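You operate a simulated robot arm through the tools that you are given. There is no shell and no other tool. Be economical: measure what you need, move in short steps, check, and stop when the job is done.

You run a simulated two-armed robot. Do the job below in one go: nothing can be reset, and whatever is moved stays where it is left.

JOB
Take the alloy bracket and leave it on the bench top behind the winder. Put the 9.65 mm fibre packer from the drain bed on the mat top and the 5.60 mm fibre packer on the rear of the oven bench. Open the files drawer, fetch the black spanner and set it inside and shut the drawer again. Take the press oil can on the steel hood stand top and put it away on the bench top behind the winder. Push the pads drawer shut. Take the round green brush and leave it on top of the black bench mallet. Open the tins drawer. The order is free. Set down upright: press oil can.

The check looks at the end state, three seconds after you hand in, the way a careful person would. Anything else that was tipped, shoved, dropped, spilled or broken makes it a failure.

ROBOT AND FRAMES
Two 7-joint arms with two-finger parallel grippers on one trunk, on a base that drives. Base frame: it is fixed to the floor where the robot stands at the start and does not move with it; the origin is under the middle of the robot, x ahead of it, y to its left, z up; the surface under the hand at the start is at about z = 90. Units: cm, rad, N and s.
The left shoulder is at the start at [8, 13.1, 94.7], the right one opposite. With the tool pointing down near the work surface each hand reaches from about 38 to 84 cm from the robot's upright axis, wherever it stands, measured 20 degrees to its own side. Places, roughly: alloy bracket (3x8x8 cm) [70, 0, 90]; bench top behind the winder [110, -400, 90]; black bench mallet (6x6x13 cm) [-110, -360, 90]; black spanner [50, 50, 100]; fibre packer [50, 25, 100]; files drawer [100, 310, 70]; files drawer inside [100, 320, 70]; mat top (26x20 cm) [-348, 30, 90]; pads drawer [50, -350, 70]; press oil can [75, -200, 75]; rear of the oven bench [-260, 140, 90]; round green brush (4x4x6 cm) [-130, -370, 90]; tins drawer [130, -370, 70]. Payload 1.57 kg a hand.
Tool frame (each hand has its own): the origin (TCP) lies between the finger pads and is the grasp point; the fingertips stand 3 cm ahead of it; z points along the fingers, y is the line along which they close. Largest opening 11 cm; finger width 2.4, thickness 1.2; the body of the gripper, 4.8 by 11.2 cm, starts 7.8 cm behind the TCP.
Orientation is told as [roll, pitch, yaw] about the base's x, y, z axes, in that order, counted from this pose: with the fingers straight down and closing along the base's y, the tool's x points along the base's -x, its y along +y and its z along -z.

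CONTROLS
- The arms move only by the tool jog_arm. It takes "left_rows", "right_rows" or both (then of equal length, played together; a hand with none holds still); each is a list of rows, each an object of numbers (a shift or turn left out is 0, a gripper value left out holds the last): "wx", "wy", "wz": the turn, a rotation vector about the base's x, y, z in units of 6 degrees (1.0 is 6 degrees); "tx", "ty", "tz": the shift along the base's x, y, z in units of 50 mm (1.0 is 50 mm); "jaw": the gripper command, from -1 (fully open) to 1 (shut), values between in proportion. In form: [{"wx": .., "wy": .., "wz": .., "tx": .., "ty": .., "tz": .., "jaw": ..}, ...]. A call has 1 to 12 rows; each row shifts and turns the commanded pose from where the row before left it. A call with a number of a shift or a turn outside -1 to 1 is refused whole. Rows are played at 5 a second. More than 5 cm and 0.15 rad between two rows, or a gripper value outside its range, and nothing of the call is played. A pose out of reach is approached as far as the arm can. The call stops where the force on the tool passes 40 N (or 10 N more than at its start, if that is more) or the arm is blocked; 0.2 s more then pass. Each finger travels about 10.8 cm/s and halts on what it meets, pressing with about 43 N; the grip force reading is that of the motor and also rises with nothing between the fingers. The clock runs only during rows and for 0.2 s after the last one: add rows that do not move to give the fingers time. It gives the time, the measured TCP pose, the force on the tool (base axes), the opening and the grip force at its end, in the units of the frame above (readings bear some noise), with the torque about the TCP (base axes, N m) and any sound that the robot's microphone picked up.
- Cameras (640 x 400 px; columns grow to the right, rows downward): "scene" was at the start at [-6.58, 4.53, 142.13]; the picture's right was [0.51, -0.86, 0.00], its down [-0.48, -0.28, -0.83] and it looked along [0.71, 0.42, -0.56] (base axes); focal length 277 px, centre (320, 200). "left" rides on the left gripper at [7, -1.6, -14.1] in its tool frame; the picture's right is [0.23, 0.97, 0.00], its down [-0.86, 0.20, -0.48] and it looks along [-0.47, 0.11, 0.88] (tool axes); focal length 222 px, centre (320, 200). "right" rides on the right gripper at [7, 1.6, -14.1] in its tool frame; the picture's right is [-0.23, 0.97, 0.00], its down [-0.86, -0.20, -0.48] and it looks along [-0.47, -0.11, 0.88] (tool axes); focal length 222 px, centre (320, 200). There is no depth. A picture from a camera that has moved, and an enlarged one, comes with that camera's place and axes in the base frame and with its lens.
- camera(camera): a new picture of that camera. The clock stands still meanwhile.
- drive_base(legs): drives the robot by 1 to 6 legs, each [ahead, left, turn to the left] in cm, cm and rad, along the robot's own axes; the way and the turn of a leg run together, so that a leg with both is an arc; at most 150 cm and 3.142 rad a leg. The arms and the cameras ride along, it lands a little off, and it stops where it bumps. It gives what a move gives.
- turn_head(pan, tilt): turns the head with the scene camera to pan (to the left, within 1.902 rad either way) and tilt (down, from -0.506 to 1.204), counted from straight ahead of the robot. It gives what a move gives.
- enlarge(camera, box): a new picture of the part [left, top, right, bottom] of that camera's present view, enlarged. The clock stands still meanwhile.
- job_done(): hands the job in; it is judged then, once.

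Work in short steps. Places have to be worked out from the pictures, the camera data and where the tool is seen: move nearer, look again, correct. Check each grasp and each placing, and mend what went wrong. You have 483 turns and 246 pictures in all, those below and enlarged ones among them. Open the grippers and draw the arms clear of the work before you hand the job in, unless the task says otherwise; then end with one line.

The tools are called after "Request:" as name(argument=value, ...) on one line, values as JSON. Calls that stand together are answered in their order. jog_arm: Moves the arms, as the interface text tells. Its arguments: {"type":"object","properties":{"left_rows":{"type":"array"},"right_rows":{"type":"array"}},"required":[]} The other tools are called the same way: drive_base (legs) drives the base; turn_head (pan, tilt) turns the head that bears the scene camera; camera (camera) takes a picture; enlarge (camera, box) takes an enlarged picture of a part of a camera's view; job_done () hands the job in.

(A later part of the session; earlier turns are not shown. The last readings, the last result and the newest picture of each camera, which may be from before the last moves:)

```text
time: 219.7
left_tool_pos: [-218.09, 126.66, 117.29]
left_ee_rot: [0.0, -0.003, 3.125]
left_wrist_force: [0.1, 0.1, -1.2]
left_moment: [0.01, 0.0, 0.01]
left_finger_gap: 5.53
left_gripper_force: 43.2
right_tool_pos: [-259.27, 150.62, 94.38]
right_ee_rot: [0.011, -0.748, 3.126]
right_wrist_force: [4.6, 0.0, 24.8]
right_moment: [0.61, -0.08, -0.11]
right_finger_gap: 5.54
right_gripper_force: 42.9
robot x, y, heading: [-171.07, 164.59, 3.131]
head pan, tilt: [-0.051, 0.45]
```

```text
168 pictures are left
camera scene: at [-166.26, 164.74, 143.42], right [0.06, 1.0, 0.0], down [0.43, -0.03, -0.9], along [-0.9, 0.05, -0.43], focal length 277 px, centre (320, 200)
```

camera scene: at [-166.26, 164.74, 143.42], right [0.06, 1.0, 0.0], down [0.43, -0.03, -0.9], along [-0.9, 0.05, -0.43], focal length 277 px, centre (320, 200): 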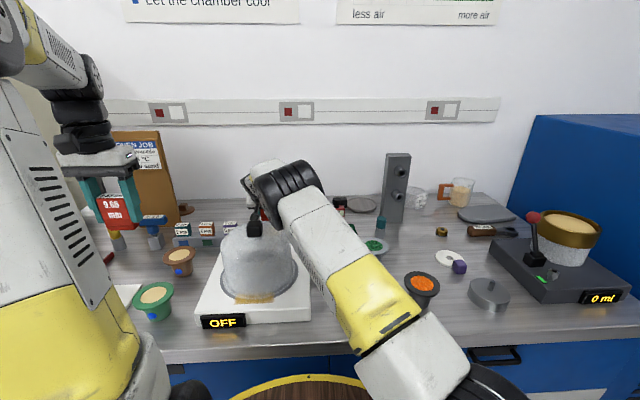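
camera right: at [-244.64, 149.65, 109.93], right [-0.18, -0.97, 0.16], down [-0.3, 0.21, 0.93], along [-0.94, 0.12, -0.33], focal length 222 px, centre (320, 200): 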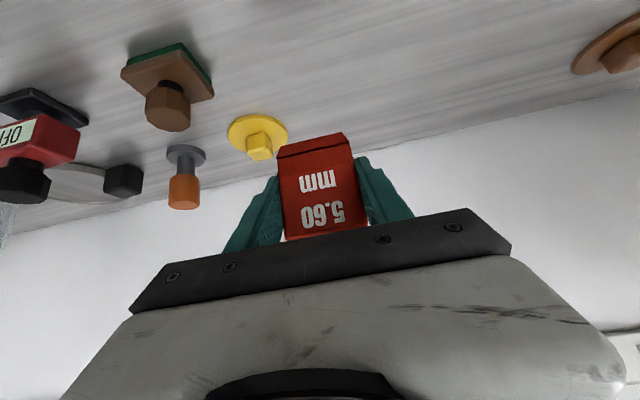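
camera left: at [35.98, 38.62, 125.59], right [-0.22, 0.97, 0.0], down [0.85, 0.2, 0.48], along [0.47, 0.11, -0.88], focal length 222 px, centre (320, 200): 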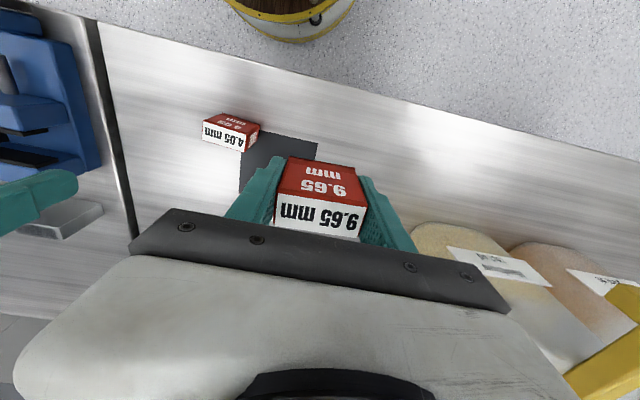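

Seated (25 N). Release and lift straight up.

Request:
jog_arm(right_rows=[{"tz": 0.03}, {"jaw": -0.35}, {}, {}, {"tz": 0.3}, {"tz": 0.6}, {"tz": 0.8}, {"tz": 0.8}, {"tz": 0.8}, {}])

Request:
camera(camera="right")

```text
time: 221.9
left_tool_pos: [-218.19, 126.71, 117.24]
left_ee_rot: [-0.001, -0.002, 3.125]
left_wrist_force: [-0.2, 0.3, -1.0]
left_moment: [0.02, 0.02, 0.01]
left_finger_gap: 5.52
left_gripper_force: 43.0
right_tool_pos: [-259.02, 150.73, 110.65]
right_ee_rot: [0.007, -0.74, 3.127]
right_wrist_force: [-0.3, 0.1, 0.2]
right_moment: [0.01, -0.01, -0.01]
right_finger_gap: 7.43
right_gripper_force: 0.1
robot x, y, heading: [-171.12, 164.46, 3.128]
head pan, tilt: [-0.051, 0.45]
```

```text
167 pictures are left
camera right: at [-244.42, 148.99, 116.57], right [-0.18, -0.97, 0.16], down [-0.31, 0.21, 0.93], along [-0.94, 0.12, -0.33], focal length 222 px, centre (320, 200)
```

right: 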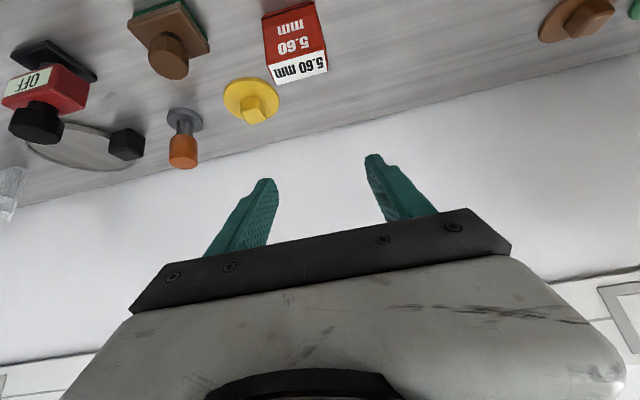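

The 5.60 packer stands at the rear. Withdraw: raise, back the base off, and straighten the right hand.

Request:
jog_arm(right_rows=[{"tz": 0.8}, {"tz": 0.8}, {"tx": 0.6, "tz": 0.3}, {"tx": 0.8}, {"tx": 0.8}, {}])

Request:
drive_base(legs=[[-50, 0, 0]])

Request:
jog_arm(right_rows=[{"wy": -1, "tx": 0.4}, {"wy": -1, "tx": 0.4}, {"wy": -1, "tx": 0.4}, {"wy": -1, "tx": 0.4}, {"wy": -1, "tx": 0.4}, {"wy": -1, "tx": 0.2}, {"wy": -1}, {"jaw": -1}])

Request:
drive_base(legs=[[0, 110, 0.01], [0, 80, 0]])

Request:
turn_head(pan=0.0, tilt=0.3)

Request:
camera(camera="scene")

```text
time: 223.3
left_tool_pos: [-218.21, 126.66, 117.23]
left_ee_rot: [0.0, -0.001, 3.126]
left_wrist_force: [0.7, 0.0, -0.4]
left_moment: [0.05, 0.03, 0.0]
left_finger_gap: 5.54
left_gripper_force: 43.3
right_tool_pos: [-247.59, 150.95, 118.95]
right_ee_rot: [0.01, -0.744, 3.123]
right_wrist_force: [0.1, 0.4, 0.5]
right_moment: [0.04, -0.01, -0.01]
right_finger_gap: 7.43
right_gripper_force: 0.2
right hand out of reach, approached as far as the arm can: row 2
robot x, y, heading: [-171.0, 164.38, 3.133]
head pan, tilt: [-0.051, 0.45]
```

```text
time: 226.3
left_tool_pos: [-168.2, 126.31, 117.34]
left_ee_rot: [0.0, 0.0, 3.125]
left_wrist_force: [-0.9, 0.3, -0.2]
left_moment: [0.05, 0.0, 0.03]
left_finger_gap: 5.5
left_gripper_force: 42.8
right_tool_pos: [-197.64, 150.41, 119.08]
right_ee_rot: [0.009, -0.743, 3.123]
right_wrist_force: [-0.6, -0.5, 0.3]
right_moment: [-0.02, 0.0, -0.01]
right_finger_gap: 7.42
right_gripper_force: 0.1
robot x, y, heading: [-120.75, 163.64, 3.126]
head pan, tilt: [-0.051, 0.45]
```

```text
time: 228.1
left_tool_pos: [-168.15, 126.17, 117.15]
left_ee_rot: [0.0, -0.002, 3.125]
left_wrist_force: [0.4, -0.3, -0.9]
left_moment: [0.01, 0.0, 0.03]
left_finger_gap: 5.51
left_gripper_force: 43.1
right_tool_pos: [-186.43, 150.53, 119.1]
right_ee_rot: [-0.001, -0.008, 3.127]
right_wrist_force: [0.5, 0.5, -0.1]
right_moment: [0.01, 0.02, -0.01]
right_finger_gap: 11.0
right_gripper_force: 0.1
robot x, y, heading: [-120.77, 163.54, 3.132]
head pan, tilt: [-0.051, 0.45]
```

```text
time: 237.6
left_tool_pos: [-168.0, -63.28, 117.2]
left_ee_rot: [-0.002, -0.003, 3.137]
left_wrist_force: [-0.4, -0.5, -0.9]
left_moment: [0.01, -0.01, -0.01]
left_finger_gap: 5.5
left_gripper_force: 42.9
right_tool_pos: [-186.69, -39.22, 119.14]
right_ee_rot: [-0.003, -0.008, -3.143]
right_wrist_force: [-0.3, -0.6, 0.6]
right_moment: [-0.02, -0.04, 0.0]
right_finger_gap: 10.99
right_gripper_force: 0.0
robot x, y, heading: [-121.06, -24.91, -3.139]
head pan, tilt: [-0.051, 0.45]
```

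```text
time: 238.2
left_tool_pos: [-167.96, -63.1, 117.19]
left_ee_rot: [-0.001, -0.002, 3.139]
left_wrist_force: [0.3, 0.1, -0.8]
left_moment: [-0.03, -0.01, -0.02]
left_finger_gap: 5.52
left_gripper_force: 42.6
right_tool_pos: [-186.62, -39.19, 119.1]
right_ee_rot: [-0.003, -0.006, -3.144]
right_wrist_force: [0.0, -0.4, 0.6]
right_moment: [-0.01, -0.03, 0.01]
right_finger_gap: 11.03
right_gripper_force: 0.1
robot x, y, heading: [-121.0, -24.77, -3.135]
head pan, tilt: [0.0, 0.3]
```

```text
166 pictures are left
camera scene: at [-116.8, -25.0, 144.81], right [0.0, 1.0, 0.0], down [0.3, 0.0, -0.96], along [-0.96, 0.0, -0.3], focal length 277 px, centre (320, 200)
```

scene: 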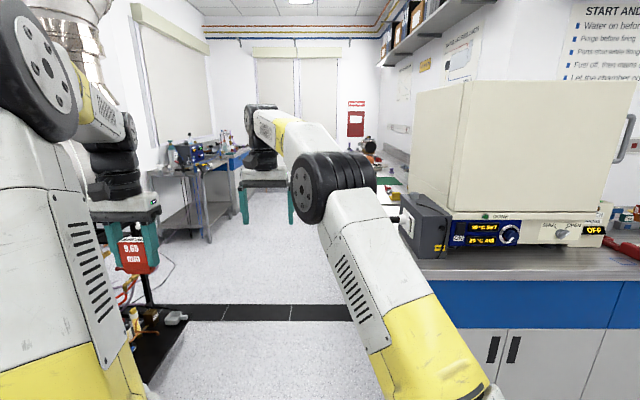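

The mat bench must be in the room beyond, on the right. Shift left a bit and drive through the passage, then look right.

Request:
drive_base(legs=[[0, 25, 0], [100, 0, 0], [80, 0, 0]])

Request:
turn_head(pan=-0.9, tilt=0.4)

Request:
camera(camera="scene")

```text
time: 248.7
left_tool_pos: [-347.31, -88.48, 117.28]
left_ee_rot: [-0.001, -0.004, 3.134]
left_wrist_force: [-0.7, 0.5, -0.1]
left_moment: [-0.04, 0.01, 0.01]
left_finger_gap: 5.53
left_gripper_force: 42.5
right_tool_pos: [-365.79, -64.39, 119.15]
right_ee_rot: [-0.005, -0.009, 3.14]
right_wrist_force: [0.2, 0.6, 0.0]
right_moment: [-0.02, -0.03, 0.01]
right_finger_gap: 11.02
right_gripper_force: 0.0
robot x, y, heading: [-300.13, -50.25, -3.138]
head pan, tilt: [0.0, 0.3]
```

```text
time: 249.9
left_tool_pos: [-347.23, -88.53, 117.21]
left_ee_rot: [0.0, -0.001, 3.136]
left_wrist_force: [-0.1, 0.4, -0.9]
left_moment: [0.03, 0.02, -0.03]
left_finger_gap: 5.51
left_gripper_force: 43.1
right_tool_pos: [-365.84, -64.37, 119.08]
right_ee_rot: [-0.005, -0.009, 3.139]
right_wrist_force: [-0.2, -0.6, 0.5]
right_moment: [0.0, 0.03, -0.01]
right_finger_gap: 11.02
right_gripper_force: 0.1
robot x, y, heading: [-300.61, -50.68, -3.139]
head pan, tilt: [-0.901, 0.4]
```

```text
165 pictures are left
camera scene: at [-292.47, -43.09, 143.89], right [0.78, 0.62, 0.0], down [0.24, -0.3, -0.92], along [-0.57, 0.72, -0.39], focal length 277 px, centre (320, 200)
```

scene: 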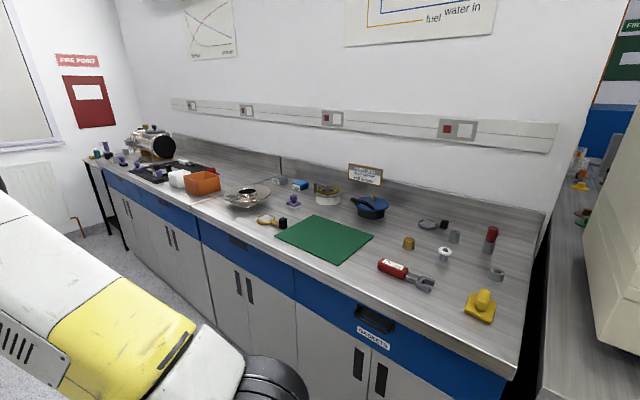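

The green mat is at about (-346, 28). Turn right to face it and align.

Request:
drive_base(legs=[[0, 0, -1.574], [6, 26, 0]])

Request:
turn_head(pan=0.2, tilt=0.65)

Request:
camera(camera="scene")

Request:
camera(camera="left")

```text
time: 255.6
left_tool_pos: [-364.96, 2.45, 117.27]
left_ee_rot: [0.0, -0.001, 1.565]
left_wrist_force: [0.1, -0.1, -1.0]
left_moment: [-0.02, -0.02, 0.0]
left_finger_gap: 5.48
left_gripper_force: 43.2
right_tool_pos: [-340.72, 20.89, 119.07]
right_ee_rot: [-0.003, -0.008, 1.572]
right_wrist_force: [0.4, -0.1, 0.1]
right_moment: [0.01, 0.04, -0.01]
right_finger_gap: 11.01
right_gripper_force: 0.1
robot x, y, heading: [-326.96, -44.38, 1.573]
head pan, tilt: [-0.901, 0.4]
```

```text
time: 256.9
left_tool_pos: [-365.04, 2.38, 117.21]
left_ee_rot: [-0.001, -0.001, 1.566]
left_wrist_force: [0.2, -0.3, -0.8]
left_moment: [0.02, -0.01, -0.01]
left_finger_gap: 5.54
left_gripper_force: 43.0
right_tool_pos: [-340.81, 20.9, 119.19]
right_ee_rot: [-0.002, -0.009, 1.57]
right_wrist_force: [-0.4, -0.1, 0.5]
right_moment: [0.0, -0.01, 0.02]
right_finger_gap: 11.01
right_gripper_force: 0.0
robot x, y, heading: [-326.83, -44.45, 1.573]
head pan, tilt: [0.201, 0.649]
```

```text
164 pictures are left
camera scene: at [-328.79, -49.92, 141.64], right [0.98, 0.2, 0.0], down [0.12, -0.59, -0.8], along [-0.16, 0.78, -0.6], focal length 277 px, centre (320, 200)
```

scene: 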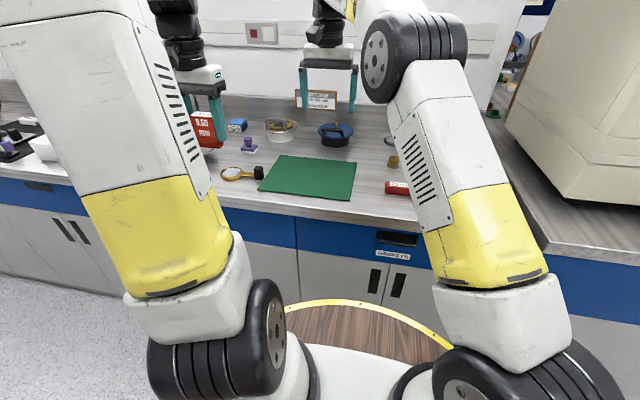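

```text
163 pictures are left
camera left: at [-363.39, -4.68, 131.33], right [-0.97, -0.22, 0.0], down [-0.2, 0.85, 0.48], along [-0.11, 0.47, -0.88], focal length 222 px, centre (320, 200)
```

left: 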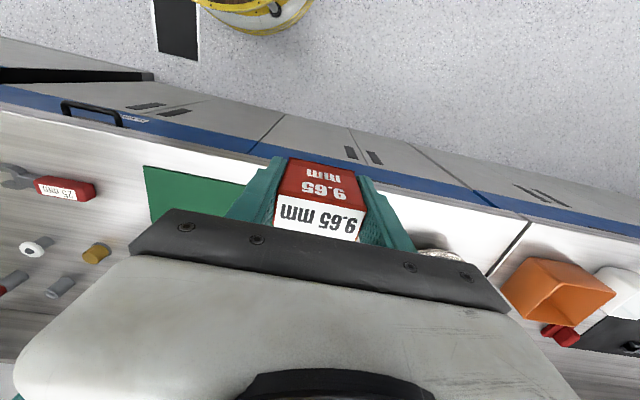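

Mat center ≈(-349, 29). Move the right hand aside and bring the left over the mat.

Request:
jog_arm(right_rows=[{"tx": 0.9}, {"tx": 0.9}, {"tx": 0.9}, {"tx": 0.9}, {"tx": 0.4, "ty": -0.5}, {"ty": -0.6}, {}, {}, {}], left_rows=[{}, {"ty": 0.8}, {"ty": 0.8}, {"ty": 0.6, "tx": 0.6}, {"ty": 0.6, "tx": 0.6}, {"ty": 0.6, "tx": 0.6}, {"ty": 0.6, "tx": 0.6}, {"ty": 0.6, "tx": 0.6}, {"ty": 0.4, "tx": 0.2}])

Request:
jog_arm(left_rows=[{"tz": -0.8}, {"tz": -0.8}, {"tz": -0.8}, {"tz": -0.6}, {}])

Request:
camera(camera="left")

Request:
camera(camera="scene")

```text
time: 258.9
left_tool_pos: [-348.97, 27.44, 117.42]
left_ee_rot: [-0.001, -0.002, 1.566]
left_wrist_force: [-0.1, 0.3, -0.6]
left_moment: [0.02, -0.03, -0.02]
left_finger_gap: 5.51
left_gripper_force: 42.5
right_tool_pos: [-320.94, 15.28, 119.05]
right_ee_rot: [-0.004, -0.01, 1.571]
right_wrist_force: [0.3, 0.5, 0.1]
right_moment: [0.03, -0.02, -0.01]
right_finger_gap: 11.01
right_gripper_force: 0.1
robot x, y, heading: [-326.76, -44.62, 1.58]
head pan, tilt: [0.201, 0.649]
```

```text
time: 260.1
left_tool_pos: [-348.87, 27.31, 102.25]
left_ee_rot: [-0.001, -0.002, 1.567]
left_wrist_force: [0.4, -0.6, -1.7]
left_moment: [0.0, -0.01, -0.02]
left_finger_gap: 5.53
left_gripper_force: 43.0
right_tool_pos: [-320.96, 15.33, 119.08]
right_ee_rot: [-0.004, -0.009, 1.57]
right_wrist_force: [0.7, -0.3, -0.2]
right_moment: [0.01, 0.01, -0.01]
right_finger_gap: 10.97
right_gripper_force: 0.2
robot x, y, heading: [-326.93, -44.71, 1.574]
head pan, tilt: [0.201, 0.649]
```

```text
162 pictures are left
camera left: at [-347.29, 20.26, 116.35], right [-0.97, -0.22, 0.0], down [-0.2, 0.85, 0.48], along [-0.11, 0.47, -0.88], focal length 222 px, centre (320, 200)
```

left: 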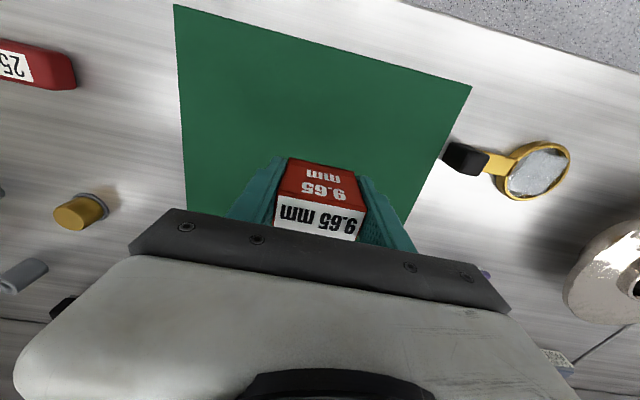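

```text
161 pictures are left
camera scene: at [-328.79, -49.92, 141.64], right [0.98, 0.2, 0.0], down [0.12, -0.59, -0.8], along [-0.16, 0.78, -0.6], focal length 277 px, centre (320, 200)
```

scene: 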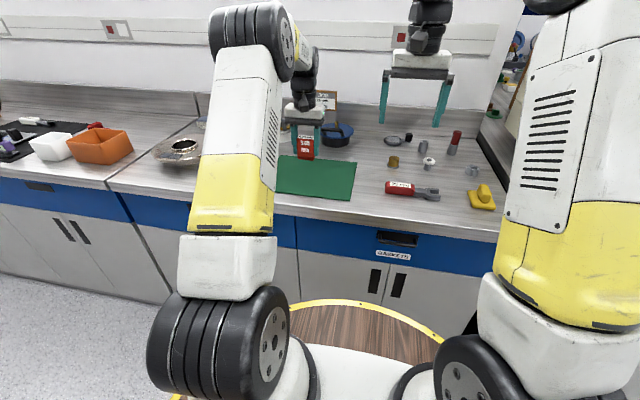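

Hand is over the mat center. Lower until contact, release, and lift.

Request:
jog_arm(left_rows=[{"tz": -0.6}, {"tz": -0.5}, {"tz": -0.2}, {"tz": -0.08}, {"tz": -0.06}, {"tz": -0.06}, {"tz": -0.06}, {"tz": -0.06}, {}])

```text
time: 261.7
left_tool_pos: [-348.92, 27.63, 95.05]
left_ee_rot: [0.0, -0.01, 1.566]
left_wrist_force: [0.5, -2.6, 6.7]
left_moment: [-0.17, 0.05, -0.02]
left_finger_gap: 5.53
left_gripper_force: 43.0
right_tool_pos: [-320.95, 15.39, 119.19]
right_ee_rot: [-0.003, -0.009, 1.571]
right_wrist_force: [0.4, -0.4, 1.3]
right_moment: [0.03, 0.0, -0.04]
right_finger_gap: 11.01
right_gripper_force: 0.1
robot x, y, heading: [-327.17, -44.54, 1.573]
head pan, tilt: [0.201, 0.649]
stopped in row 7 (left hand): the force on the tool passed its limit at 44 N (the readings are from after the stop); the commanded pose is now the measured one
```

Request:
jog_arm(left_rows=[{"jaw": -0.35}, {}, {}, {"tz": 0.3}, {"tz": 0.6}, {"tz": 0.8}, {"tz": 0.8}, {"tz": 0.8}, {"tz": 0.8}, {"jaw": -1}])

Request:
camera(camera="left")

```text
time: 263.9
left_tool_pos: [-348.85, 27.64, 115.55]
left_ee_rot: [0.001, -0.008, 1.566]
left_wrist_force: [0.1, 0.0, 0.6]
left_moment: [-0.02, 0.01, 0.01]
left_finger_gap: 11.01
left_gripper_force: 0.1
right_tool_pos: [-320.85, 15.4, 119.17]
right_ee_rot: [-0.003, -0.009, 1.569]
right_wrist_force: [0.5, -0.7, 0.2]
right_moment: [-0.01, 0.0, 0.01]
right_finger_gap: 11.01
right_gripper_force: 0.0
robot x, y, heading: [-326.86, -44.48, 1.571]
head pan, tilt: [0.201, 0.649]
```

```text
160 pictures are left
camera left: at [-347.25, 20.56, 129.61], right [-0.97, -0.22, 0.0], down [-0.2, 0.85, 0.49], along [-0.11, 0.47, -0.87], focal length 222 px, centre (320, 200)
```

left: 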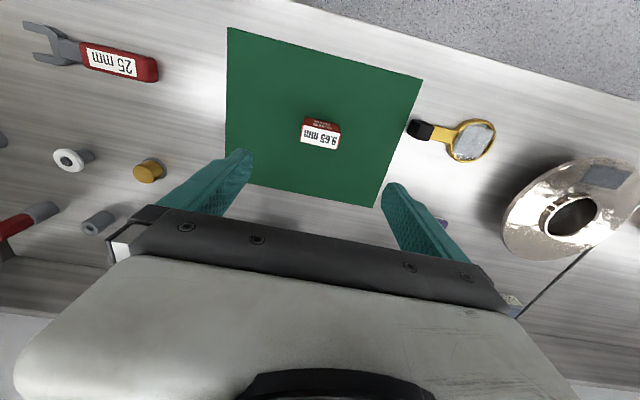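

Packer 9.65 stands on the mat. Retract, back up and return to the start bench for the bracket.

Request:
jog_arm(left_rows=[{"ty": -0.9}, {"ty": -0.9}, {"ty": -0.9}, {"ty": -0.9}, {}])

Request:
drive_base(legs=[[-10, 0, 0], [0, 0, -1.571], [145, 0, 0], [120, 30, 0]])

Request:
turn_head(pan=0.0, tilt=0.5)

Request:
camera(camera="scene")

```text
time: 265.1
left_tool_pos: [-348.82, 9.61, 115.56]
left_ee_rot: [0.0, -0.008, 1.565]
left_wrist_force: [0.5, 0.3, -0.5]
left_moment: [0.01, -0.01, -0.01]
left_finger_gap: 11.01
left_gripper_force: 0.1
right_tool_pos: [-320.96, 15.48, 119.04]
right_ee_rot: [-0.003, -0.009, 1.569]
right_wrist_force: [-0.8, -0.3, -0.6]
right_moment: [0.01, 0.0, 0.02]
right_finger_gap: 10.99
right_gripper_force: 0.0
robot x, y, heading: [-327.02, -44.76, 1.574]
head pan, tilt: [0.201, 0.649]
```

```text
time: 282.7
left_tool_pos: [-8.17, -3.78, 115.52]
left_ee_rot: [0.0, -0.009, -0.023]
left_wrist_force: [-0.9, -0.1, -0.7]
left_moment: [-0.01, 0.03, 0.01]
left_finger_gap: 10.97
left_gripper_force: 0.0
right_tool_pos: [-2.85, -31.7, 119.19]
right_ee_rot: [-0.005, -0.008, -0.018]
right_wrist_force: [-0.2, 0.7, 0.1]
right_moment: [0.0, 0.0, -0.01]
right_finger_gap: 11.0
right_gripper_force: 0.1
robot x, y, heading: [-62.63, -24.51, -0.02]
head pan, tilt: [0.201, 0.649]
```

```text
time: 283.4
left_tool_pos: [-8.18, -3.68, 115.46]
left_ee_rot: [0.0, -0.008, -0.024]
left_wrist_force: [0.2, -0.5, 0.4]
left_moment: [-0.04, 0.03, 0.02]
left_finger_gap: 10.99
left_gripper_force: 0.0
right_tool_pos: [-2.9, -31.68, 119.04]
right_ee_rot: [-0.003, -0.008, -0.017]
right_wrist_force: [0.2, -0.6, -0.3]
right_moment: [-0.05, 0.02, -0.01]
right_finger_gap: 11.01
right_gripper_force: 0.0
robot x, y, heading: [-62.76, -24.71, -0.022]
head pan, tilt: [0.0, 0.499]
```

```text
159 pictures are left
camera scene: at [-67.79, -24.69, 142.97], right [-0.02, -1.0, 0.0], down [-0.48, 0.01, -0.88], along [0.88, -0.01, -0.48], focal length 277 px, centre (320, 200)
```

scene: 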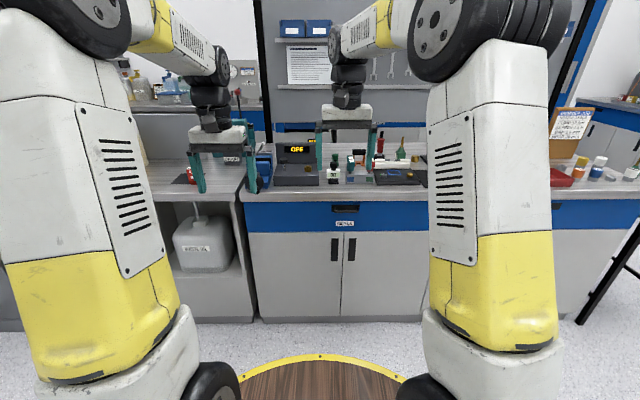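

Drive in to the bench with the right hand near the bracket.

Request:
drive_base(legs=[[58, 28, 0.02]])

Request:
camera(camera="right")

Request:
turn_head(pan=0.0, tilt=0.65)

Request:
camera(camera="scene")

```text
time: 287.0
left_tool_pos: [49.67, 25.24, 115.57]
left_ee_rot: [0.001, -0.009, 0.003]
left_wrist_force: [-0.3, 0.3, 0.9]
left_moment: [0.01, 0.01, 0.03]
left_finger_gap: 11.0
left_gripper_force: 0.0
right_tool_pos: [55.62, -2.58, 119.13]
right_ee_rot: [-0.003, -0.009, 0.008]
right_wrist_force: [-0.1, 0.3, 0.0]
right_moment: [0.01, -0.02, -0.01]
right_finger_gap: 11.02
right_gripper_force: 0.1
robot x, y, heading: [-4.45, 3.32, 0.011]
head pan, tilt: [0.0, 0.499]
```

```text
158 pictures are left
camera right: at [48.54, -0.86, 133.31], right [0.22, 0.98, 0.0], down [0.85, -0.19, 0.49], along [0.47, -0.11, -0.87], focal length 222 px, centre (320, 200)
```

right: 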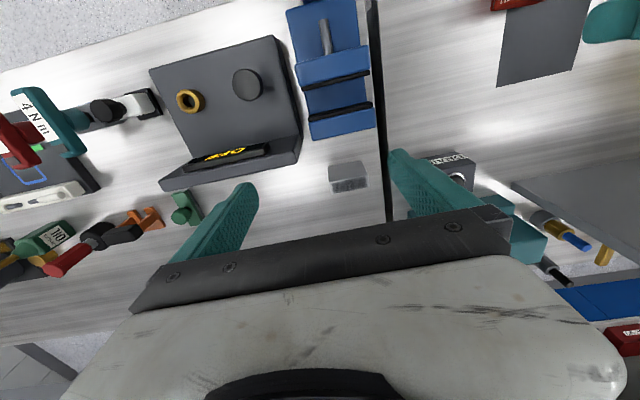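

```text
time: 287.7
left_tool_pos: [49.68, 25.29, 115.63]
left_ee_rot: [0.0, -0.009, 0.002]
left_wrist_force: [0.5, 0.1, -0.9]
left_moment: [-0.01, 0.03, 0.03]
left_finger_gap: 11.04
left_gripper_force: 0.1
right_tool_pos: [55.56, -2.63, 119.24]
right_ee_rot: [-0.004, -0.009, 0.008]
right_wrist_force: [0.3, 0.0, -0.3]
right_moment: [-0.03, 0.0, -0.02]
right_finger_gap: 11.0
right_gripper_force: 0.1
robot x, y, heading: [-3.96, 2.54, 0.008]
head pan, tilt: [0.0, 0.649]
```

```text
157 pictures are left
camera scene: at [-9.83, 2.86, 141.64], right [0.01, -1.0, 0.0], down [-0.6, -0.01, -0.8], along [0.8, 0.01, -0.6], focal length 277 px, centre (320, 200)
```

scene: 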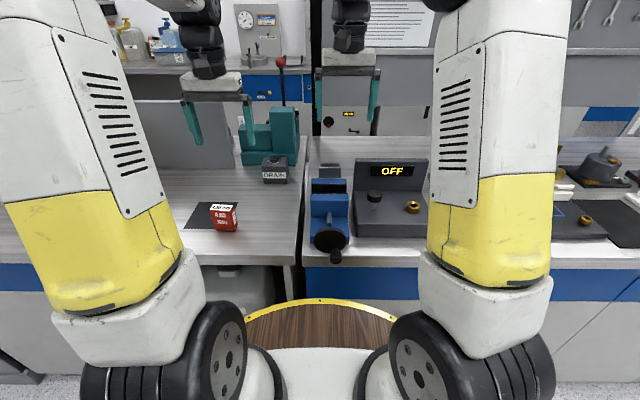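

Request:
enlarge(camera="right", box=[280, 60, 480, 220])

Request:
enlarge(camera="scene", box=[290, 140, 390, 215])

```text
2.50 times, centred on (380, 140) of right
camera zoom: at [48.54, -0.85, 133.31], right [0.22, 0.98, 0.0], down [0.85, -0.19, 0.49], along [0.47, -0.11, -0.87], focal length 555 px, centre (170, 350)
```

zoom: 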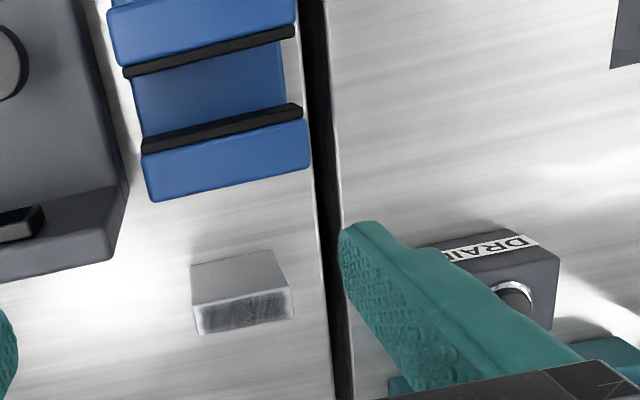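

```text
5.33 times, centred on (340, 178) of scene
camera zoom: at [-9.83, 2.86, 141.64], right [0.01, -1.0, 0.0], down [-0.6, -0.01, -0.8], along [0.8, 0.01, -0.6], focal length 1476 px, centre (213, 320)
```

zoom: 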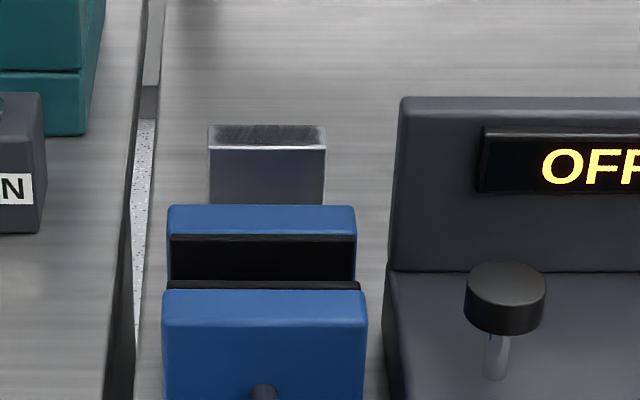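

Bracket stands behind the vise, top center ≈(66.3, 0.5, 98), about 7–8 wide in y. Go above it with the right hand and look.

Request:
jog_arm(right_rows=[{"tx": 0.7, "ty": 0.2}, {"tx": 0.7, "ty": 0.2}, {"tx": 0.74, "ty": 0.22}, {"tz": -0.9}, {"tz": -0.9}, {"tz": -0.2}, {}])

Request:
camera(camera="right")

Request:
enlarge(camera="scene", box=[260, 60, 420, 220])

```text
time: 289.3
left_tool_pos: [49.67, 25.42, 115.58]
left_ee_rot: [0.001, -0.009, 0.003]
left_wrist_force: [-0.3, 0.7, 0.3]
left_moment: [0.01, 0.01, -0.03]
left_finger_gap: 10.96
left_gripper_force: 0.1
right_tool_pos: [66.05, 0.56, 108.97]
right_ee_rot: [-0.004, -0.008, 0.008]
right_wrist_force: [0.1, 0.1, 0.7]
right_moment: [0.02, 0.02, -0.01]
right_finger_gap: 11.0
right_gripper_force: 0.1
robot x, y, heading: [-4.45, 2.93, 0.003]
head pan, tilt: [0.0, 0.649]
```

```text
154 pictures are left
camera right: at [58.99, 2.22, 123.17], right [0.22, 0.98, 0.0], down [0.85, -0.19, 0.49], along [0.47, -0.11, -0.87], focal length 222 px, centre (320, 200)
```

right: 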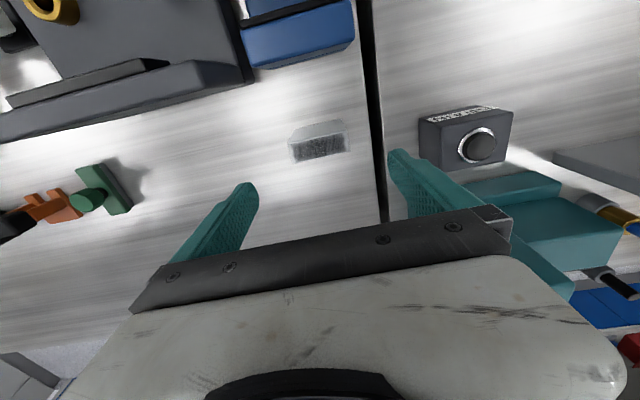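

```text
2.50 times, centred on (340, 140) of scene
camera zoom: at [-9.82, 2.86, 141.64], right [0.01, -1.0, 0.0], down [-0.6, -0.01, -0.8], along [0.8, 0.01, -0.6], focal length 692 px, centre (270, 350)
```

zoom: 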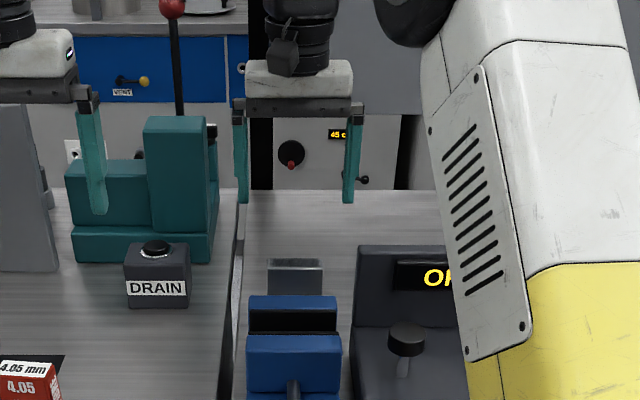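

Aligned. Descend to TCP z 95, close, and lift.

Request:
jog_arm(right_rows=[{"tz": -0.8, "tx": -0.08}, {"tz": -0.8}, {"tz": -0.6}, {"tz": -0.4}, {"tz": -0.2}, {}, {"jaw": 1}, {}, {}, {}, {}])

Request:
camera(camera="right")

```text
time: 291.7
left_tool_pos: [49.76, 25.32, 115.51]
left_ee_rot: [0.002, -0.008, 0.004]
left_wrist_force: [0.7, -0.2, 0.1]
left_moment: [0.03, 0.03, 0.01]
left_finger_gap: 11.0
left_gripper_force: 0.0
right_tool_pos: [65.84, 0.67, 95.06]
right_ee_rot: [-0.004, -0.009, 0.008]
right_wrist_force: [0.6, 0.6, -0.4]
right_moment: [0.0, 0.03, -0.01]
right_finger_gap: 6.97
right_gripper_force: 42.7
robot x, y, heading: [-4.46, 3.08, 0.012]
head pan, tilt: [0.0, 0.649]
```

```text
152 pictures are left
camera right: at [58.71, 2.3, 109.35], right [0.22, 0.98, 0.0], down [0.85, -0.19, 0.49], along [0.47, -0.11, -0.87], focal length 222 px, centre (320, 200)
```

right: 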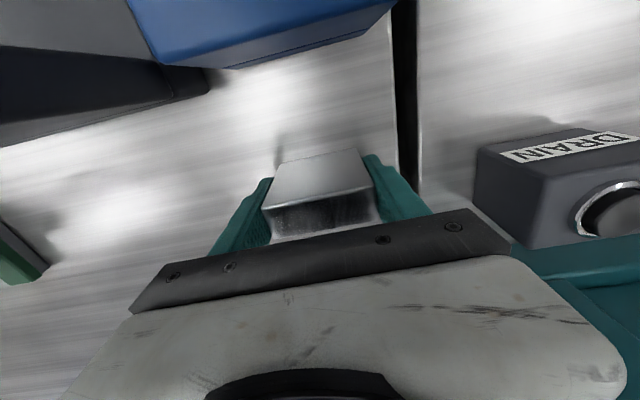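

Gripped (7 cm). Lift and pull the hand back over the vise at height, then check.

Request:
jog_arm(right_rows=[{"tz": 0.4}, {"tz": 0.8}, {"tz": 0.8}, {"tz": 0.8}, {"tz": 0.8}, {"tz": 0.8}, {"tx": -0.8}, {"tx": -0.8}, {}])

Request:
camera(camera="right")

```text
time: 293.7
left_tool_pos: [49.7, 25.22, 115.51]
left_ee_rot: [0.001, -0.009, 0.004]
left_wrist_force: [-0.4, 0.0, 0.6]
left_moment: [0.01, 0.04, -0.01]
left_finger_gap: 11.02
left_gripper_force: 0.1
right_tool_pos: [57.86, 0.59, 117.08]
right_ee_rot: [-0.005, -0.008, 0.006]
right_wrist_force: [0.1, 0.1, -3.2]
right_moment: [-0.02, 0.02, -0.02]
right_finger_gap: 6.97
right_gripper_force: 42.7
robot x, y, heading: [-4.57, 2.93, 0.008]
head pan, tilt: [0.0, 0.649]
```

```text
151 pictures are left
camera right: at [50.7, 2.23, 131.25], right [0.22, 0.98, 0.0], down [0.85, -0.19, 0.49], along [0.47, -0.11, -0.87], focal length 222 px, centre (320, 200)
```

right: 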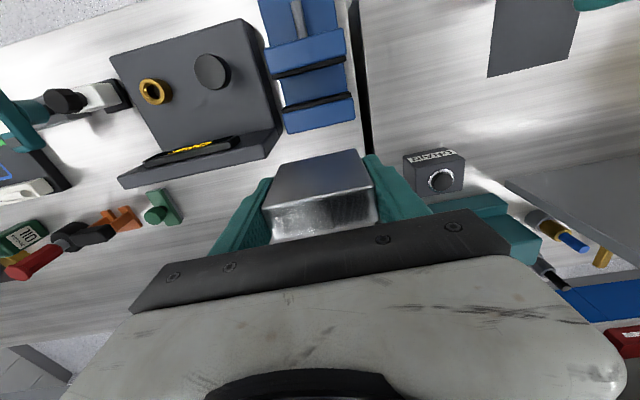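

Bracket is held. Back off and drive right toward the hood stand with the oil can.

Request:
drive_base(legs=[[-40, 0, 0], [0, -110, 0], [0, -95, -0.008]])

Request:
turn_head(pan=0.1, tilt=0.5)

Request:
camera(camera="scene")

Request:
turn_head(pan=-0.9, tilt=0.3)

Request:
camera(camera="scene")

```text
time: 306.0
left_tool_pos: [11.64, -182.04, 115.45]
left_ee_rot: [-0.001, -0.009, -0.014]
left_wrist_force: [0.8, -0.4, -0.1]
left_moment: [0.01, 0.01, 0.02]
left_finger_gap: 11.0
left_gripper_force: 0.0
right_tool_pos: [19.3, -206.94, 116.89]
right_ee_rot: [-0.004, -0.011, -0.01]
right_wrist_force: [0.0, -0.1, -4.1]
right_moment: [-0.02, 0.01, -0.01]
right_finger_gap: 6.98
right_gripper_force: 43.3
robot x, y, heading: [-42.61, -203.53, -0.006]
head pan, tilt: [0.0, 0.649]
```

```text
time: 306.7
left_tool_pos: [11.48, -182.02, 115.64]
left_ee_rot: [0.0, -0.007, -0.014]
left_wrist_force: [0.0, 0.2, -0.3]
left_moment: [0.0, 0.01, -0.02]
left_finger_gap: 11.0
left_gripper_force: 0.0
right_tool_pos: [19.34, -206.91, 117.03]
right_ee_rot: [-0.005, -0.009, -0.008]
right_wrist_force: [0.4, -1.0, -3.5]
right_moment: [0.02, 0.0, 0.02]
right_finger_gap: 6.98
right_gripper_force: 42.9
robot x, y, heading: [-42.82, -203.96, -0.012]
head pan, tilt: [0.099, 0.499]
```

```text
150 pictures are left
camera scene: at [-47.92, -202.57, 142.97], right [0.09, -1.0, 0.0], down [-0.48, -0.04, -0.88], along [0.87, 0.08, -0.48], focal length 277 px, centre (320, 200)
```

scene: 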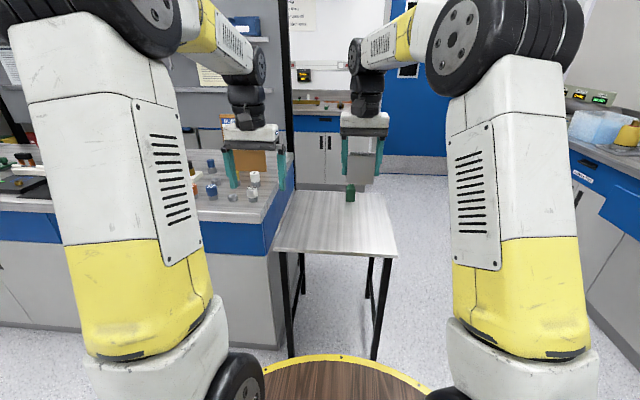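

```text
time: 308.0
left_tool_pos: [11.58, -182.04, 115.53]
left_ee_rot: [0.0, -0.007, -0.015]
left_wrist_force: [0.2, -0.3, 0.6]
left_moment: [0.01, 0.03, 0.01]
left_finger_gap: 11.02
left_gripper_force: 0.0
right_tool_pos: [19.35, -206.97, 117.07]
right_ee_rot: [-0.003, -0.008, -0.008]
right_wrist_force: [-0.2, 0.8, -3.6]
right_moment: [-0.02, 0.0, -0.02]
right_finger_gap: 6.98
right_gripper_force: 43.7
robot x, y, heading: [-42.74, -203.57, -0.007]
head pan, tilt: [-0.901, 0.3]
```

```text
149 pictures are left
camera scene: at [-51.23, -210.76, 144.81], right [-0.79, -0.62, 0.0], down [-0.18, 0.23, -0.96], along [0.59, -0.75, -0.3], focal length 277 px, centre (320, 200)
```

scene: 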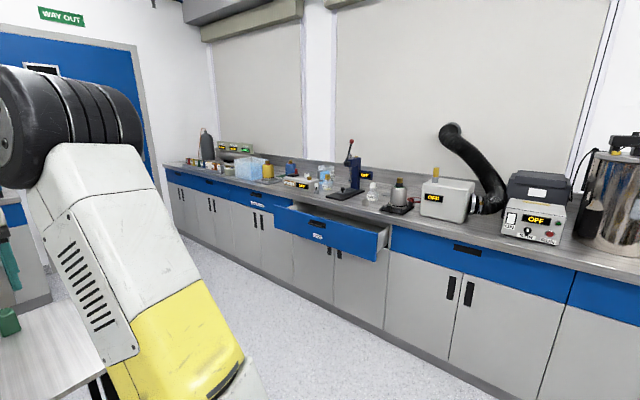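

The green can stands on the steel stand at about (76.6, -206). I'll approach from the stand's right side: go right to y≈-274, ahead to x≈95, turn left.

Request:
drive_base(legs=[[0, -70, 0.007], [138, 0, 0], [0, 0, 1.571]])

Request:
turn_head(pan=0.2, tilt=0.75)

Request:
camera(camera="scene")

Request:
camera(camera="left")

```text
time: 322.1
left_tool_pos: [73.05, -217.49, 115.61]
left_ee_rot: [0.0, -0.007, 1.569]
left_wrist_force: [0.0, -0.3, -0.5]
left_moment: [0.02, 0.01, 0.0]
left_finger_gap: 10.99
left_gripper_force: 0.1
right_tool_pos: [97.91, -209.43, 117.04]
right_ee_rot: [-0.003, -0.009, 1.572]
right_wrist_force: [-0.3, 0.0, -3.5]
right_moment: [-0.02, 0.02, 0.0]
right_finger_gap: 7.0
right_gripper_force: 42.7
robot x, y, heading: [95.23, -271.77, 1.572]
head pan, tilt: [-0.901, 0.3]
```

```text
time: 323.4
left_tool_pos: [73.18, -217.4, 115.59]
left_ee_rot: [-0.001, -0.01, 1.569]
left_wrist_force: [-0.4, -0.3, -0.1]
left_moment: [0.0, 0.01, -0.03]
left_finger_gap: 11.01
left_gripper_force: 0.0
right_tool_pos: [97.94, -209.34, 117.09]
right_ee_rot: [-0.004, -0.009, 1.572]
right_wrist_force: [-0.4, -0.2, -4.1]
right_moment: [-0.02, 0.01, 0.0]
right_finger_gap: 6.94
right_gripper_force: 43.5
robot x, y, heading: [94.78, -271.37, 1.574]
head pan, tilt: [0.201, 0.75]
```

```text
148 pictures are left
camera scene: at [93.35, -277.4, 140.78], right [0.98, 0.2, 0.0], down [0.14, -0.67, -0.73], along [-0.15, 0.72, -0.68], focal length 277 px, centre (320, 200)
```

scene: 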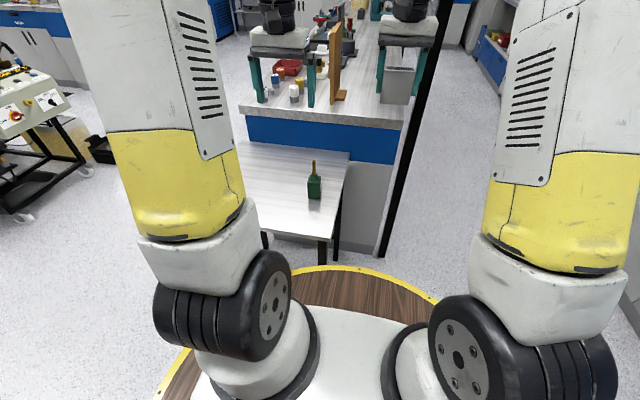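

```text
147 pictures are left
camera left: at [74.66, -224.61, 129.61], right [-0.97, -0.22, 0.0], down [-0.2, 0.85, 0.49], along [-0.11, 0.47, -0.87], focal length 222 px, centre (320, 200)
```

left: 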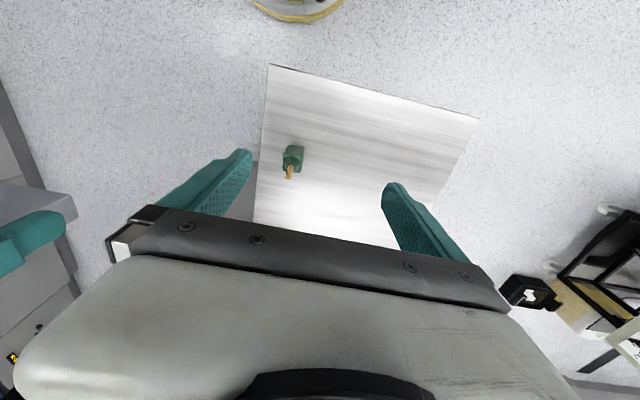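

Can base ≈(76.7, -206.8), body top ≈85, spout to ≈91. Move the left hand over it, lower to z≈98 and look.

Request:
jog_arm(left_rows=[{"tx": 0.35, "ty": 0.7}, {"tx": 0.35, "ty": 0.7}, {"ty": 0.7}, {"tz": -0.9}, {"tz": -0.9}, {"tz": -0.9}, {"tz": -0.7}, {}])

Request:
camera(camera="left")

Request:
camera(camera="scene")

```text
time: 325.2
left_tool_pos: [76.67, -207.01, 98.54]
left_ee_rot: [0.0, -0.01, 1.57]
left_wrist_force: [-0.1, -0.4, -0.2]
left_moment: [-0.01, -0.01, 0.01]
left_finger_gap: 11.02
left_gripper_force: 0.1
right_tool_pos: [97.85, -209.43, 117.09]
right_ee_rot: [-0.003, -0.007, 1.574]
right_wrist_force: [0.2, 0.3, -3.6]
right_moment: [0.0, 0.02, 0.02]
right_finger_gap: 6.99
right_gripper_force: 43.3
robot x, y, heading: [95.15, -271.62, 1.574]
head pan, tilt: [0.201, 0.75]
```

```text
146 pictures are left
camera left: at [78.2, -214.2, 112.54], right [-0.97, -0.22, 0.0], down [-0.2, 0.85, 0.49], along [-0.11, 0.47, -0.87], focal length 222 px, centre (320, 200)
```

left: 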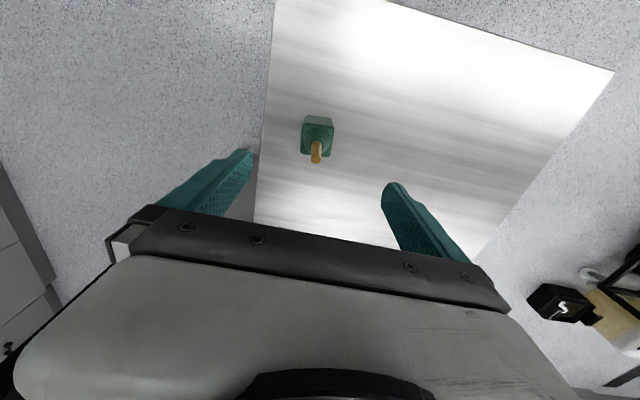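

```text
145 pictures are left
camera scene: at [93.35, -277.4, 140.78], right [0.98, 0.2, 0.0], down [0.14, -0.67, -0.73], along [-0.15, 0.72, -0.68], focal length 277 px, centre (320, 200)
```

scene: 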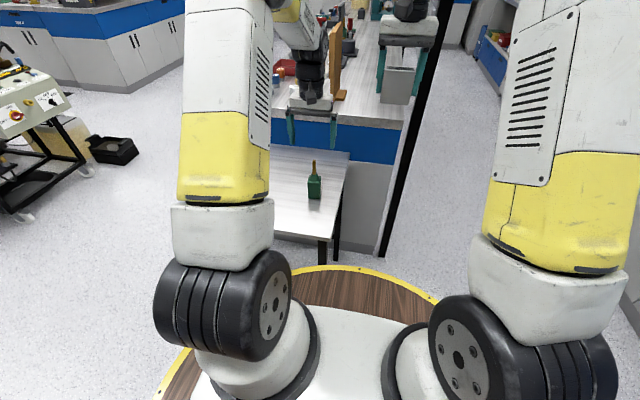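

Alignment is good. Descend to z≈84.5 (spout below the palm), close and lift.

Request:
jog_arm(left_rows=[{"tz": -0.8, "tx": 0.05, "ty": -0.06}, {"tz": -0.8}, {"tz": -0.6}, {"tz": -0.4}, {"tz": -0.22}, {}, {"jaw": 1}, {}, {}, {}, {}])

Request:
camera(camera="left")

```text
time: 327.6
left_tool_pos: [76.85, -207.47, 84.45]
left_ee_rot: [-0.001, -0.009, 1.568]
left_wrist_force: [-0.3, 0.1, 2.3]
left_moment: [0.12, -0.02, 0.03]
left_finger_gap: 4.3
left_gripper_force: 43.1
right_tool_pos: [97.86, -209.44, 117.0]
right_ee_rot: [-0.002, -0.008, 1.572]
right_wrist_force: [0.5, 1.5, -2.7]
right_moment: [-0.02, -0.01, -0.03]
right_finger_gap: 6.98
right_gripper_force: 43.0
robot x, y, heading: [95.27, -271.81, 1.576]
head pan, tilt: [0.201, 0.75]
```

```text
144 pictures are left
camera left: at [78.53, -214.5, 98.45], right [-0.97, -0.22, 0.0], down [-0.2, 0.85, 0.49], along [-0.11, 0.47, -0.87], focal length 222 px, centre (320, 200)
```

left: 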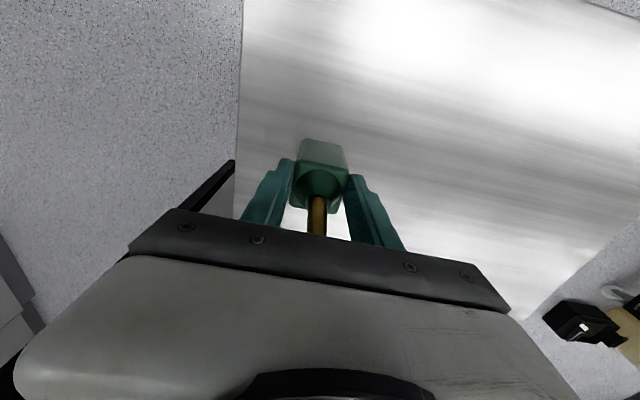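

Can gripped. Lift it well clear.

Request:
jog_arm(left_rows=[{"tz": 0.3}, {"tz": 0.8}, {"tz": 0.8}, {"tz": 0.8}, {"tz": 0.8}, {"tz": 0.8}, {"tz": 0.8}, {"tz": 0.8}, {}])

Request:
camera(camera="left")

```text
time: 329.6
left_tool_pos: [76.81, -207.38, 113.75]
left_ee_rot: [0.0, -0.009, 1.571]
left_wrist_force: [0.6, -0.4, -2.0]
left_moment: [0.0, 0.0, -0.02]
left_finger_gap: 4.32
left_gripper_force: 43.0
right_tool_pos: [97.93, -209.47, 117.13]
right_ee_rot: [-0.003, -0.01, 1.572]
right_wrist_force: [-0.8, 0.2, -3.4]
right_moment: [0.02, -0.02, 0.01]
right_finger_gap: 6.98
right_gripper_force: 42.8
robot x, y, heading: [95.2, -271.2, 1.579]
head pan, tilt: [0.201, 0.75]
```

```text
143 pictures are left
camera left: at [78.47, -214.45, 127.77], right [-0.97, -0.22, 0.0], down [-0.2, 0.85, 0.49], along [-0.11, 0.47, -0.87], focal length 222 px, centre (320, 200)
```

left: 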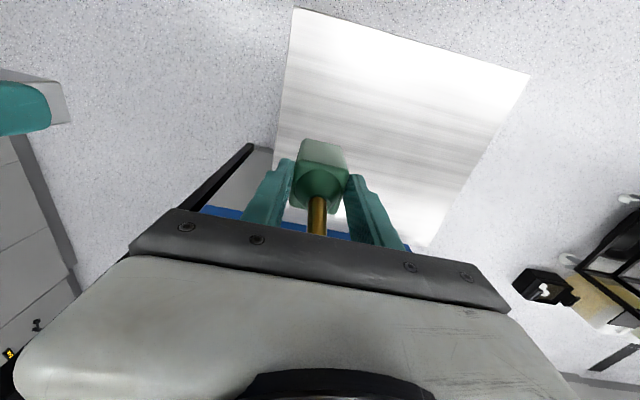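

Can is lifted. Turn around to face the winder bench.

Request:
drive_base(legs=[[0, 0, -1.571], [0, 0, -1.571]])

Request:
turn_head(pan=0.0, tilt=0.45)

Request:
camera(camera="scene")

Request:
turn_head(pan=0.5, tilt=0.45)

Request:
camera(camera="scene")

```text
time: 337.6
left_tool_pos: [114.16, -335.66, 113.74]
left_ee_rot: [0.0, -0.009, -1.565]
left_wrist_force: [-0.6, 0.4, -1.4]
left_moment: [0.0, 0.01, -0.02]
left_finger_gap: 4.32
left_gripper_force: 43.1
right_tool_pos: [93.03, -333.6, 117.0]
right_ee_rot: [-0.005, -0.011, -1.56]
right_wrist_force: [0.3, 0.2, -3.9]
right_moment: [0.02, 0.0, 0.03]
right_finger_gap: 6.97
right_gripper_force: 42.8
robot x, y, heading: [95.34, -271.6, -1.563]
head pan, tilt: [0.201, 0.75]
```

```text
time: 338.4
left_tool_pos: [113.99, -335.68, 113.78]
left_ee_rot: [0.0, -0.009, -1.566]
left_wrist_force: [0.5, 0.3, -1.3]
left_moment: [0.01, 0.0, -0.03]
left_finger_gap: 4.31
left_gripper_force: 43.4
right_tool_pos: [93.11, -333.77, 117.03]
right_ee_rot: [-0.004, -0.008, -1.559]
right_wrist_force: [0.0, 0.2, -3.4]
right_moment: [-0.01, 0.0, 0.0]
right_finger_gap: 6.97
right_gripper_force: 42.9
robot x, y, heading: [95.17, -271.39, -1.56]
head pan, tilt: [0.0, 0.45]
```

```text
142 pictures are left
camera scene: at [94.93, -266.8, 143.41], right [-1.0, -0.01, 0.0], down [-0.01, 0.44, -0.9], along [0.01, -0.9, -0.44], focal length 277 px, centre (320, 200)
```

scene: 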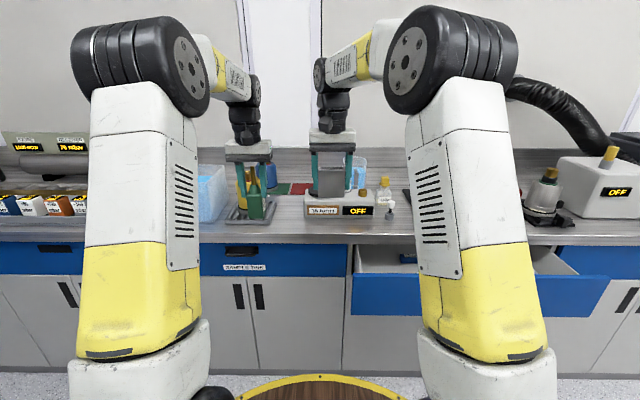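

```text
time: 339.4
left_tool_pos: [113.96, -335.67, 113.72]
left_ee_rot: [0.0, -0.008, -1.565]
left_wrist_force: [0.2, -0.3, -1.0]
left_moment: [-0.03, -0.02, 0.02]
left_finger_gap: 4.32
left_gripper_force: 43.2
right_tool_pos: [92.94, -333.74, 117.01]
right_ee_rot: [-0.004, -0.01, -1.56]
right_wrist_force: [0.3, -0.6, -3.6]
right_moment: [0.01, 0.01, 0.0]
right_finger_gap: 6.97
right_gripper_force: 42.9
robot x, y, heading: [95.31, -271.82, -1.554]
head pan, tilt: [0.499, 0.45]
```

```text
141 pictures are left
camera scene: at [99.31, -265.63, 143.42], right [-0.87, -0.49, 0.0], down [-0.21, 0.38, -0.9], along [0.44, -0.79, -0.44], focal length 277 px, centre (320, 200)
```

scene: 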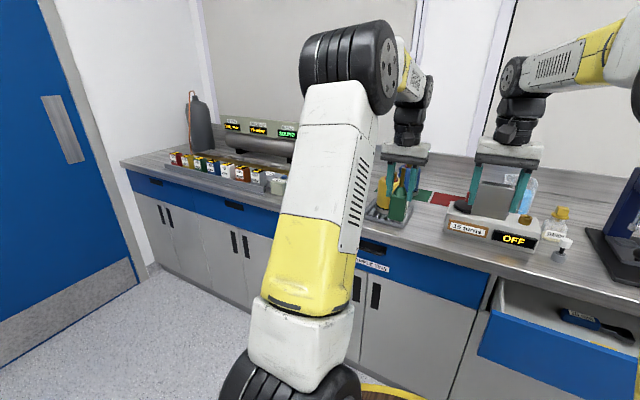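

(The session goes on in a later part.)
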